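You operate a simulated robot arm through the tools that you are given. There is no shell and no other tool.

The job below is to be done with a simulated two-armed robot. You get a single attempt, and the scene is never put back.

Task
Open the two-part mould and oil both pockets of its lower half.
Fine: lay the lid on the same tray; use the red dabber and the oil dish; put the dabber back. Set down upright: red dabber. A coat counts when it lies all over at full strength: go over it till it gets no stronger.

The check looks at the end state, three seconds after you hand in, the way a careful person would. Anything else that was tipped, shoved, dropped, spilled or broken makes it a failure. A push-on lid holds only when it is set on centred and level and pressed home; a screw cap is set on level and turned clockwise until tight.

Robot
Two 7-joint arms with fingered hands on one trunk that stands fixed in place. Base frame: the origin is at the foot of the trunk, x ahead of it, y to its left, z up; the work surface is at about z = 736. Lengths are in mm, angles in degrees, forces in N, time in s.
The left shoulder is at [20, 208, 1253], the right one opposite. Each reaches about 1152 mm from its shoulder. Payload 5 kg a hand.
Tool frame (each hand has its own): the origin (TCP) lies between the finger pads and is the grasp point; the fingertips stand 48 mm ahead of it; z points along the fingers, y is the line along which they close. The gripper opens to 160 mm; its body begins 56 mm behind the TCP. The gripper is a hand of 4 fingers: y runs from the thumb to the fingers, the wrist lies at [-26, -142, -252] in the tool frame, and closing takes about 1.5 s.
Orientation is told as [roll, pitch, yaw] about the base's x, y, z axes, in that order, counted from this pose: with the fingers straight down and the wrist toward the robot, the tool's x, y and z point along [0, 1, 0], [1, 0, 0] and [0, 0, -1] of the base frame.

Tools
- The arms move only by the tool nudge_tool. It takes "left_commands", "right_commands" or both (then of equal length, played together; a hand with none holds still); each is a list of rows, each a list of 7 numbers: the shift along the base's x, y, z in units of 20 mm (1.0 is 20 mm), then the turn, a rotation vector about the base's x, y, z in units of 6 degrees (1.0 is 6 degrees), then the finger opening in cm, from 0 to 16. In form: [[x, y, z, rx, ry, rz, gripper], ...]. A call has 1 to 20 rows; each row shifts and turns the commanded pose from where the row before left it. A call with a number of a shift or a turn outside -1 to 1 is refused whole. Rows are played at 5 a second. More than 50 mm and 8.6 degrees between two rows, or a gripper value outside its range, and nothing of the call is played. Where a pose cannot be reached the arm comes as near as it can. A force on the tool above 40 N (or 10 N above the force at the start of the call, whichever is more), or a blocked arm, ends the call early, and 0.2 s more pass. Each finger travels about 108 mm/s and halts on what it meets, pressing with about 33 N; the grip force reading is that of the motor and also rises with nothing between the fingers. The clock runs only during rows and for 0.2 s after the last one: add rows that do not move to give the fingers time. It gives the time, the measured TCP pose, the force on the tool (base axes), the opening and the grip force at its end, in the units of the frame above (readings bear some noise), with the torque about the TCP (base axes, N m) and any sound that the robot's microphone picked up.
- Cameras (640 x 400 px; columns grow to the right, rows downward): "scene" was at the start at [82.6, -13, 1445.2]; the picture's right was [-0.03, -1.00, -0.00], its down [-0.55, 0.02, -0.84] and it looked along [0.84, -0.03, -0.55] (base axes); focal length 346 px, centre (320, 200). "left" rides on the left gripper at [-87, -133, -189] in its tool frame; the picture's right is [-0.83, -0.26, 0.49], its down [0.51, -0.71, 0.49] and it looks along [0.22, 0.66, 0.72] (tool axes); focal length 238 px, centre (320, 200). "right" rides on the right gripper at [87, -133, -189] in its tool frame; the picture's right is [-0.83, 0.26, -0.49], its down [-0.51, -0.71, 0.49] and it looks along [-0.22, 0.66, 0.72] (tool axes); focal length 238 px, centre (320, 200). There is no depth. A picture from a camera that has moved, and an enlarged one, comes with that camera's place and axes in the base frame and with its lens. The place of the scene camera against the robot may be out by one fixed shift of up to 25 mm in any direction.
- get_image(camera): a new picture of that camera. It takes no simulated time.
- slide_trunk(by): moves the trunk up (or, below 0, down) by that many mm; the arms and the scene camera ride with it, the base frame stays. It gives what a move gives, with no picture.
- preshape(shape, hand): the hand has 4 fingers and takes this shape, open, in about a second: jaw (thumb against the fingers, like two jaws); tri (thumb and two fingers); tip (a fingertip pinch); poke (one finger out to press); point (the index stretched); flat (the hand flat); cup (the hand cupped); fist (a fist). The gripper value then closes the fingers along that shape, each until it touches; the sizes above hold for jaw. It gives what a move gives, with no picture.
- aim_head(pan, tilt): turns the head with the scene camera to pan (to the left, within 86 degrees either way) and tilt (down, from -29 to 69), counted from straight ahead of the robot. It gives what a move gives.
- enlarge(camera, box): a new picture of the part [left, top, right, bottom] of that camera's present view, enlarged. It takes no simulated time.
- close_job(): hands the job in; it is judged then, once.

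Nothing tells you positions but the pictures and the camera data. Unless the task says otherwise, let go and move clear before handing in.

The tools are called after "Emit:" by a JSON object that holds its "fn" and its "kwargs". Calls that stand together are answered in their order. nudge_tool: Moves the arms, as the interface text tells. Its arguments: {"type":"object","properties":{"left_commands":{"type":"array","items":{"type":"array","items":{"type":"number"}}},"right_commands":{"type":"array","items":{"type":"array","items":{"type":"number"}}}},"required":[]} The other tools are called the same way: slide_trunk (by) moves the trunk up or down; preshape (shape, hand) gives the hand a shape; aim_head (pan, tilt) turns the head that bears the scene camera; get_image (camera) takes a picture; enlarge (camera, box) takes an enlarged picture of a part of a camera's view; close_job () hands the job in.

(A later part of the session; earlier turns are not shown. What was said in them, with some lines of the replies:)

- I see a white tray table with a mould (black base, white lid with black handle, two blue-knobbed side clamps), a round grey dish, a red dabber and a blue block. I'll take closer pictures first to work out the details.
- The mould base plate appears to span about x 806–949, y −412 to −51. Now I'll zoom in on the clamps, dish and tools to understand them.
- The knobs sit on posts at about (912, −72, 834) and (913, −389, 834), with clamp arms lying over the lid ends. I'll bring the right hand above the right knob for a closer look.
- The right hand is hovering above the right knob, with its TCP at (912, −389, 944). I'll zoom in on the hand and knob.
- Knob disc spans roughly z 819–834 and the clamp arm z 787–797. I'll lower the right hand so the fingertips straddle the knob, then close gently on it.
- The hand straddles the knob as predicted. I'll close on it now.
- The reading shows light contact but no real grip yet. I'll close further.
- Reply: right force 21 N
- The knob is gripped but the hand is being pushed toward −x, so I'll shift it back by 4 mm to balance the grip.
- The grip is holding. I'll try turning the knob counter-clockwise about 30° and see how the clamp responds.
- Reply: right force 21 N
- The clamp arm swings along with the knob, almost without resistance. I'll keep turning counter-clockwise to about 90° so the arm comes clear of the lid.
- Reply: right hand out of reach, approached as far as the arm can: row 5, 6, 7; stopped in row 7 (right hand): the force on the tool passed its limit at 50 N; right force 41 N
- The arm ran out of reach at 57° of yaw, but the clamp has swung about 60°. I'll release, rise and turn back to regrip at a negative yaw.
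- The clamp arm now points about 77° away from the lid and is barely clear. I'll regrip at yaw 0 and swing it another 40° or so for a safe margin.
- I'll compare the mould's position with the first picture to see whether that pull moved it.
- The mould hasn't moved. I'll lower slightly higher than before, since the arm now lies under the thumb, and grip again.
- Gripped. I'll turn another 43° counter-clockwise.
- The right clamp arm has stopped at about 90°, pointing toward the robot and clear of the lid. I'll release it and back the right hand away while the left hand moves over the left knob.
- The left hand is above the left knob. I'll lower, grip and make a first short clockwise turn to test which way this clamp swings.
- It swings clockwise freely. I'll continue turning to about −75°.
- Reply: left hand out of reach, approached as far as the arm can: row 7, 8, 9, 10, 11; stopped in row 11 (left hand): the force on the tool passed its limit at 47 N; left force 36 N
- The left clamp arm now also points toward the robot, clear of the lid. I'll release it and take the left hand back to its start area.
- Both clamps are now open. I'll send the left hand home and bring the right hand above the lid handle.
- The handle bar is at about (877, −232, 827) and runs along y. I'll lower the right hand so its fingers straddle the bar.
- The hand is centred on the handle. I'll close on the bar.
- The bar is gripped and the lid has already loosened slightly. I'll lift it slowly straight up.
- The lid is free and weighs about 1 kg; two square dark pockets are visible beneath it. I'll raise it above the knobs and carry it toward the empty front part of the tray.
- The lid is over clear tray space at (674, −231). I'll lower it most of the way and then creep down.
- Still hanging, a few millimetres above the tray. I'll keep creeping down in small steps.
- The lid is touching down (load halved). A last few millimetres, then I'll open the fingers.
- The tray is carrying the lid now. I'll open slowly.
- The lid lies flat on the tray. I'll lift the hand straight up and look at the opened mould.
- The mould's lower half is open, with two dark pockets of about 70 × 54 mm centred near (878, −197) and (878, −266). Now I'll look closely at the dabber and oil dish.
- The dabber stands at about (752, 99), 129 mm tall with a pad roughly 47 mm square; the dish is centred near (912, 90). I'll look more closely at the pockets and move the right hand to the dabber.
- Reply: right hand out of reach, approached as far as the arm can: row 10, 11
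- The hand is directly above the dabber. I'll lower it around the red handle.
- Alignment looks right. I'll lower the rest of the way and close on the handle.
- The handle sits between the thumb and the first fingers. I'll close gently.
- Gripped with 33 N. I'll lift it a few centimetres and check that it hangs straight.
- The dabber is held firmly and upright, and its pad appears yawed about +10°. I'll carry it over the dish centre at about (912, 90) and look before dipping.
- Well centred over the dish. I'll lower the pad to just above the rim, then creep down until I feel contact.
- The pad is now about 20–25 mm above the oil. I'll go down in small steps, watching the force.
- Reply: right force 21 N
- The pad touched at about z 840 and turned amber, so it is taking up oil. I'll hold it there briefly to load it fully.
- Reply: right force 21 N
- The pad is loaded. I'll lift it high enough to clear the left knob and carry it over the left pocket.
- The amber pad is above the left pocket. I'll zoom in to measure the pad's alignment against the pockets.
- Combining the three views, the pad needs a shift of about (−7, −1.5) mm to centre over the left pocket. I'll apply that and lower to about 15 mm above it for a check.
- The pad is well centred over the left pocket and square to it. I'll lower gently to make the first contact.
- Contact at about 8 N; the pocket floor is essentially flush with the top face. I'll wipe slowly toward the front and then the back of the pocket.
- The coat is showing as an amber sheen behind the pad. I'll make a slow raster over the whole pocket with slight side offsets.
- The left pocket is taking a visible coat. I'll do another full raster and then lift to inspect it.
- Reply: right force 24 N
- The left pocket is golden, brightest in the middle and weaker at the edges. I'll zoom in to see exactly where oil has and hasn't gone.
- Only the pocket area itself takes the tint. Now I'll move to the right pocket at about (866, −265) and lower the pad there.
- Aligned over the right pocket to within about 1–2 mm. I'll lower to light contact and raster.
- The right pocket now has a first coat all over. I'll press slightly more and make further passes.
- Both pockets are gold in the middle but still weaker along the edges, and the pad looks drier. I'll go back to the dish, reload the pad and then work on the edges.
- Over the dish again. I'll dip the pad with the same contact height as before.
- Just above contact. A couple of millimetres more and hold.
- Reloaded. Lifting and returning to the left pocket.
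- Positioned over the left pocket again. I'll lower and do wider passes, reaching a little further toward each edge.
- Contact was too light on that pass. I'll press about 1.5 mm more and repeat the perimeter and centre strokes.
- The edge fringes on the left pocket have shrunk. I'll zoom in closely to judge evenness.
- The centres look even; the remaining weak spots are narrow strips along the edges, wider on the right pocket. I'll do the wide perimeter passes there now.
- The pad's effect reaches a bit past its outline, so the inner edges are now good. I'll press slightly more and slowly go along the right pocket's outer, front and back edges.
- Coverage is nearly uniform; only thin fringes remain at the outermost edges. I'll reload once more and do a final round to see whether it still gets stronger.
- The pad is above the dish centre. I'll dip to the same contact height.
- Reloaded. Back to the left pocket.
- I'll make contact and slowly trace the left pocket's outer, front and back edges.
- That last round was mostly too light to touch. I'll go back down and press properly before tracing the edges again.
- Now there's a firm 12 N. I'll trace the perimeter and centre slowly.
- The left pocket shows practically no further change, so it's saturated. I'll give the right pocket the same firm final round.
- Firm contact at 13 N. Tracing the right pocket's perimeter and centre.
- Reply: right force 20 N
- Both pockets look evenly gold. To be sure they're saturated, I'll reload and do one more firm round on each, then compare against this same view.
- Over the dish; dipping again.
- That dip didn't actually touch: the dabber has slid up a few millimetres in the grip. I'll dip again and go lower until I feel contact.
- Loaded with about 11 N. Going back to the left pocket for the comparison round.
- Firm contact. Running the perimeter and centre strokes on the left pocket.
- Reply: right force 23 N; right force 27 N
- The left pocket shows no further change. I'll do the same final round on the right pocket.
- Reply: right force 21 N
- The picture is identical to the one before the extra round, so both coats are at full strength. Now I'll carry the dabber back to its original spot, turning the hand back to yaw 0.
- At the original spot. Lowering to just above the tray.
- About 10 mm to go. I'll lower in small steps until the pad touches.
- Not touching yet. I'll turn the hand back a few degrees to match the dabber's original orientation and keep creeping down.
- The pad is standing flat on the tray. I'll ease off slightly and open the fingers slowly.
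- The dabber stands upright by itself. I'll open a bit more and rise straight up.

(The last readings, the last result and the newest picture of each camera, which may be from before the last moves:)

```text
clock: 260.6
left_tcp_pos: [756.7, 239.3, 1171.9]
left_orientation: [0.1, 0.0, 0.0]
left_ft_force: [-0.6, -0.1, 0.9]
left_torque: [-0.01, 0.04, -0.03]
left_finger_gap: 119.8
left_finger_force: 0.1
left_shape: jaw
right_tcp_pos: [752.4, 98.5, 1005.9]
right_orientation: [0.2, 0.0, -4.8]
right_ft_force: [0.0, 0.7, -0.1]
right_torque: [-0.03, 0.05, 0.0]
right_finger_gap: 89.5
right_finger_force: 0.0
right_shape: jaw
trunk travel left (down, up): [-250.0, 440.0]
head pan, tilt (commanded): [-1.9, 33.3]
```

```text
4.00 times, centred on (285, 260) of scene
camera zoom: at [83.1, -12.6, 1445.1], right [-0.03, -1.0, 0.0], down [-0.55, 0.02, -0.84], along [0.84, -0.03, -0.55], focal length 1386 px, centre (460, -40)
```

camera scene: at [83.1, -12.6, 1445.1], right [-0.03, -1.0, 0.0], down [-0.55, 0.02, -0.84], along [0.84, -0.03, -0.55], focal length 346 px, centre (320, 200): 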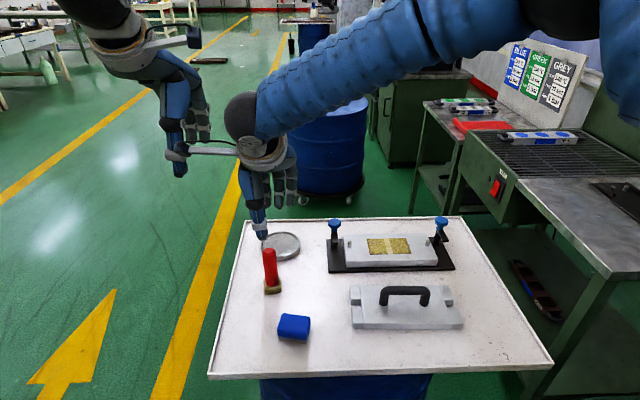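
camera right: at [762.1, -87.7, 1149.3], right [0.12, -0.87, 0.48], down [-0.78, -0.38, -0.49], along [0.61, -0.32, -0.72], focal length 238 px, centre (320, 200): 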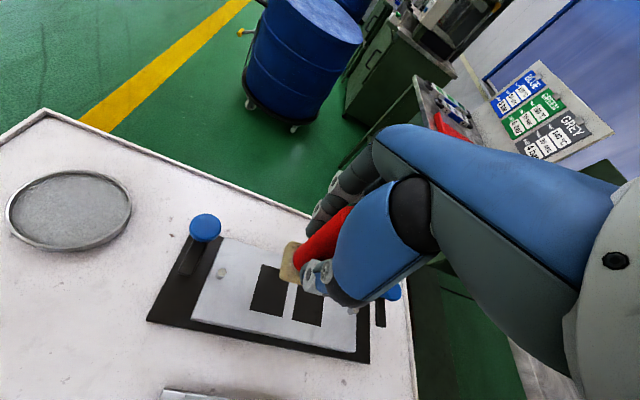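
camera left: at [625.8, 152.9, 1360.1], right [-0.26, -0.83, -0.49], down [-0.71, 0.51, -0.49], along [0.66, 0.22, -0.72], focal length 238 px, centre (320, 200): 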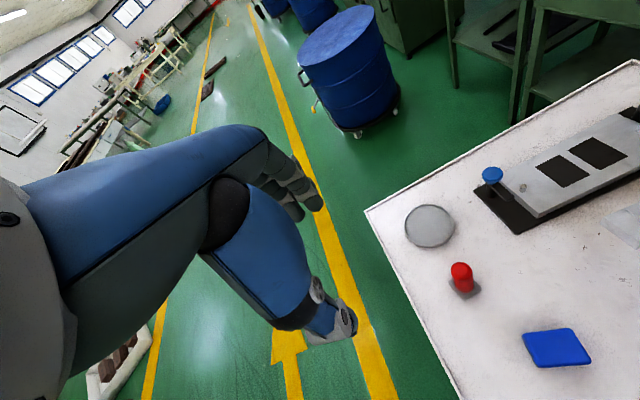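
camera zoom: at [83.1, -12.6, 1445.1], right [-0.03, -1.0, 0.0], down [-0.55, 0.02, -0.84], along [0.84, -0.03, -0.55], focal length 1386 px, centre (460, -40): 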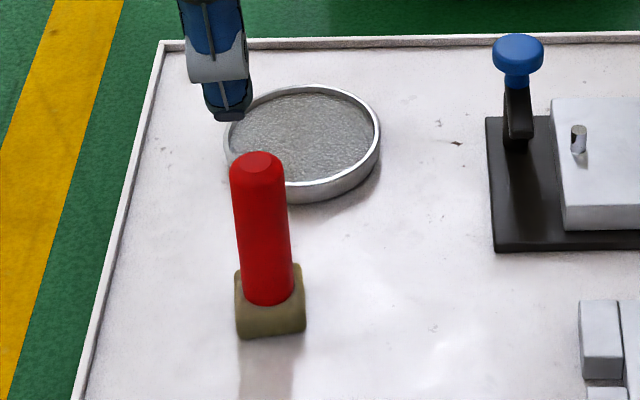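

The dabber is back upright in its place. Now I'll retreat the right arm to its start area.

Emit:
{"fn": "nudge_tool", "kwargs": {"right_commands": [[0, -0.5, 0.3, 0, 0, 0, 9], [-0.1, -0.95, 0.3, 0, 0, 0.05, 9], [-0.1, -0.95, 0.3, 0, 0, 0.05, 9], [-0.1, -0.95, 0.3, 0, 0, 0.05, 9], [-0.1, -0.95, 0.3, 0, 0, 0.05, 9], [-0.1, -0.95, 0.3, 0, 0, 0.05, 9], [-0.1, -0.95, 0.3, 0, 0, 0.05, 9], [-0.1, -0.95, 0.3, 0, 0, 0.05, 9], [-0.1, -0.95, 0.3, 0, 0, 0.05, 9], [-0.1, -0.95, 0.3, 0, 0, 0.05, 9], [-0.1, -0.95, 0.3, 0, 0, 0.05, 9], [-0.1, -0.95, 0.3, 0, 0, 0.05, 9], [-0.1, -0.95, 0.3, 0, 0, 0.05, 9], [-0.1, -0.95, 0.3, 0, 0, 0.05, 9], [-0.1, -0.95, 0, 0, 0, 0.05, 9], [-0.1, -0.95, 0, 0, 0, 0.05, 9], [-0.1, -0.95, 0, 0, 0, 0, 9], [-0.1, -0.95, 0, 0, 0, 0, 9]]}}

Emit:
{"fn": "nudge_tool", "kwargs": {"right_commands": [[-0.1, -0.95, 0, 0, 0, 0, 9], [-0.1, -0.95, 0, 0, 0, 0, 9], [-0.1, -0.95, 0, 0, 0, 0, 9], [-0.1, -0.95, 0, 0, 0, 0, 9], [-0.1, -0.95, 0, 0, 0, 0, 9], [-0.1, -0.95, 0, 0, 0, 0, 9], [-0.1, -0.95, 0, 0, 0, 0, 9], [-0.1, -0.95, 0, 0, 0, 0, 9], [-0.1, -0.95, 0, 0, 0, 0, 9], [-0.1, -0.95, 0, 0, 0, 0, 9], [-0.1, -0.95, 0, 0, 0, 0, 9], [-0.1, -0.95, 0, 0, 0, 0, 9], [0, 0, 0, 0, 0, 0, 9]]}}

Emit:
{"fn": "get_image", "kwargs": {"camera": "scene"}}

Emit:
{"fn": "enlarge", "kwargs": {"camera": "scene", "box": [310, 205, 480, 340]}}

Emit:
{"fn": "enlarge", "kwargs": {"camera": "left", "box": [400, 90, 640, 380]}}

Emit:
{"fn": "enlarge", "kwargs": {"camera": "scene", "box": [362, 234, 418, 256]}}

```text
clock: 264.4
left_tcp_pos: [756.1, 239.3, 1170.6]
left_orientation: [0.3, -0.1, 0.0]
left_ft_force: [0.5, -0.5, -0.7]
left_torque: [0.03, 0.01, -0.01]
left_finger_gap: 119.4
left_finger_force: 0.1
left_shape: jaw
right_tcp_pos: [717.4, -234.4, 1089.0]
right_orientation: [0.2, 0.1, -0.3]
right_ft_force: [0.2, -0.9, 0.2]
right_torque: [0.01, -0.01, 0.0]
right_finger_gap: 89.4
right_finger_force: 0.1
right_shape: jaw
trunk travel left (down, up): [-250.0, 440.0]
head pan, tilt (commanded): [-1.9, 33.3]
```

```text
clock: 267.1
left_tcp_pos: [756.8, 241.3, 1170.3]
left_orientation: [0.1, 0.0, 0.2]
left_ft_force: [1.0, 1.0, -0.7]
left_torque: [-0.03, 0.04, -0.02]
left_finger_gap: 119.5
left_finger_force: 0.1
left_shape: jaw
right_tcp_pos: [695.0, -463.0, 1087.8]
right_orientation: [0.3, 0.1, -0.3]
right_ft_force: [0.2, -0.5, -0.1]
right_torque: [0.05, 0.0, 0.0]
right_finger_gap: 89.7
right_finger_force: 0.1
right_shape: jaw
trunk travel left (down, up): [-250.0, 440.0]
head pan, tilt (commanded): [-1.9, 33.3]
```

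```text
taken
camera scene: at [83.4, -12.3, 1445.1], right [-0.03, -1.0, 0.0], down [-0.55, 0.02, -0.84], along [0.84, -0.03, -0.55], focal length 346 px, centre (320, 200)
```

scene: 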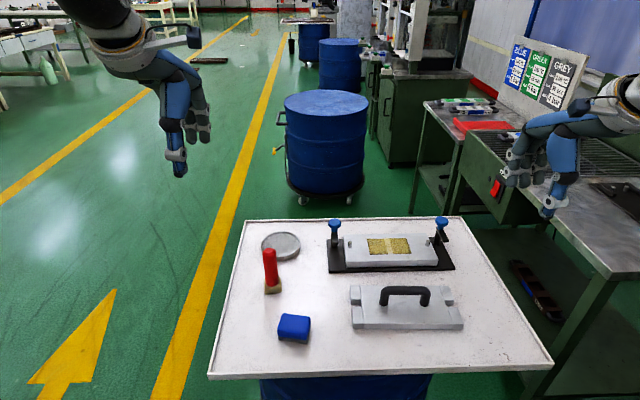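

```text
2.96 times, centred on (395, 272) of scene
camera zoom: at [83.4, -12.3, 1445.1], right [-0.03, -1.0, 0.0], down [-0.55, 0.02, -0.84], along [0.84, -0.03, -0.55], focal length 1027 px, centre (98, -15)
```

zoom: 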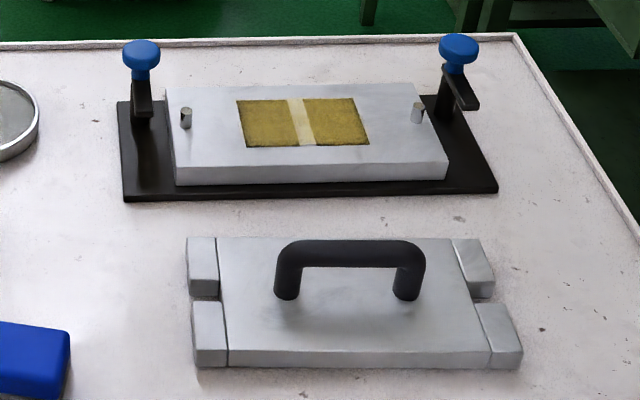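

```text
1.38 times, centred on (520, 235) of left
camera zoom: at [625.8, 153.8, 1360.1], right [-0.26, -0.83, -0.49], down [-0.71, 0.51, -0.49], along [0.66, 0.22, -0.72], focal length 329 px, centre (44, 152)
```

zoom: 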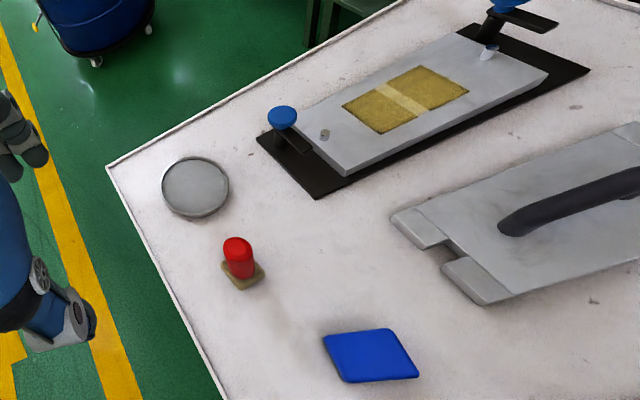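

```text
11.43 times, centred on (390, 245) of scene
camera zoom: at [83.4, -12.3, 1445.1], right [-0.03, -1.0, 0.0], down [-0.55, 0.02, -0.84], along [0.84, -0.03, -0.55], focal length 3960 px, centre (-480, -314)
```

zoom: 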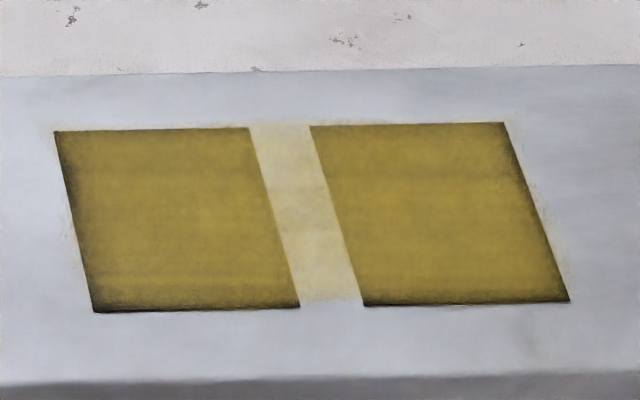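

Both pockets have an even gold coat, and the last firm round made no visible difference. The thin dark line along the outer edges has not changed over several passes. The lid lies flat on the tray, and the dabber stands upright in its original spot. The dish, the blue block and the mould plate are where they were, and both hands are empty and clear, so I'm handing in.

Emit:
{"fn": "close_job", "kwargs": {}}

```text
The job is handed in.
```

I opened the mould and oiled both pockets of its lower half, then handed the job in. I don't have the result of the check.

- **Clamps and lid:** I swung both clamps open. The lid lies flat on the same tray, in front of the mould.
- **Oil coat:** I loaded the red dabber at the dish several times and went over both pockets until the last firm round made no visible difference. A thin darker line stays along the outer edges of both pockets. It did not change over several passes, so I took it to be the edge of the coat showing, not a weak spot.
- **Oil outside the pockets:** The strip of metal between the two pockets also picked up some oil, because the dabber's effect reached past the pad's outline. There is also a faint tint just outside the pocket edges.
- **Dabber:** It stands upright by itself in its original spot.
- **Everything else:** In the final pictures the dish, the blue block and the mould plate are where they started. Both hands are empty and clear of the tray.
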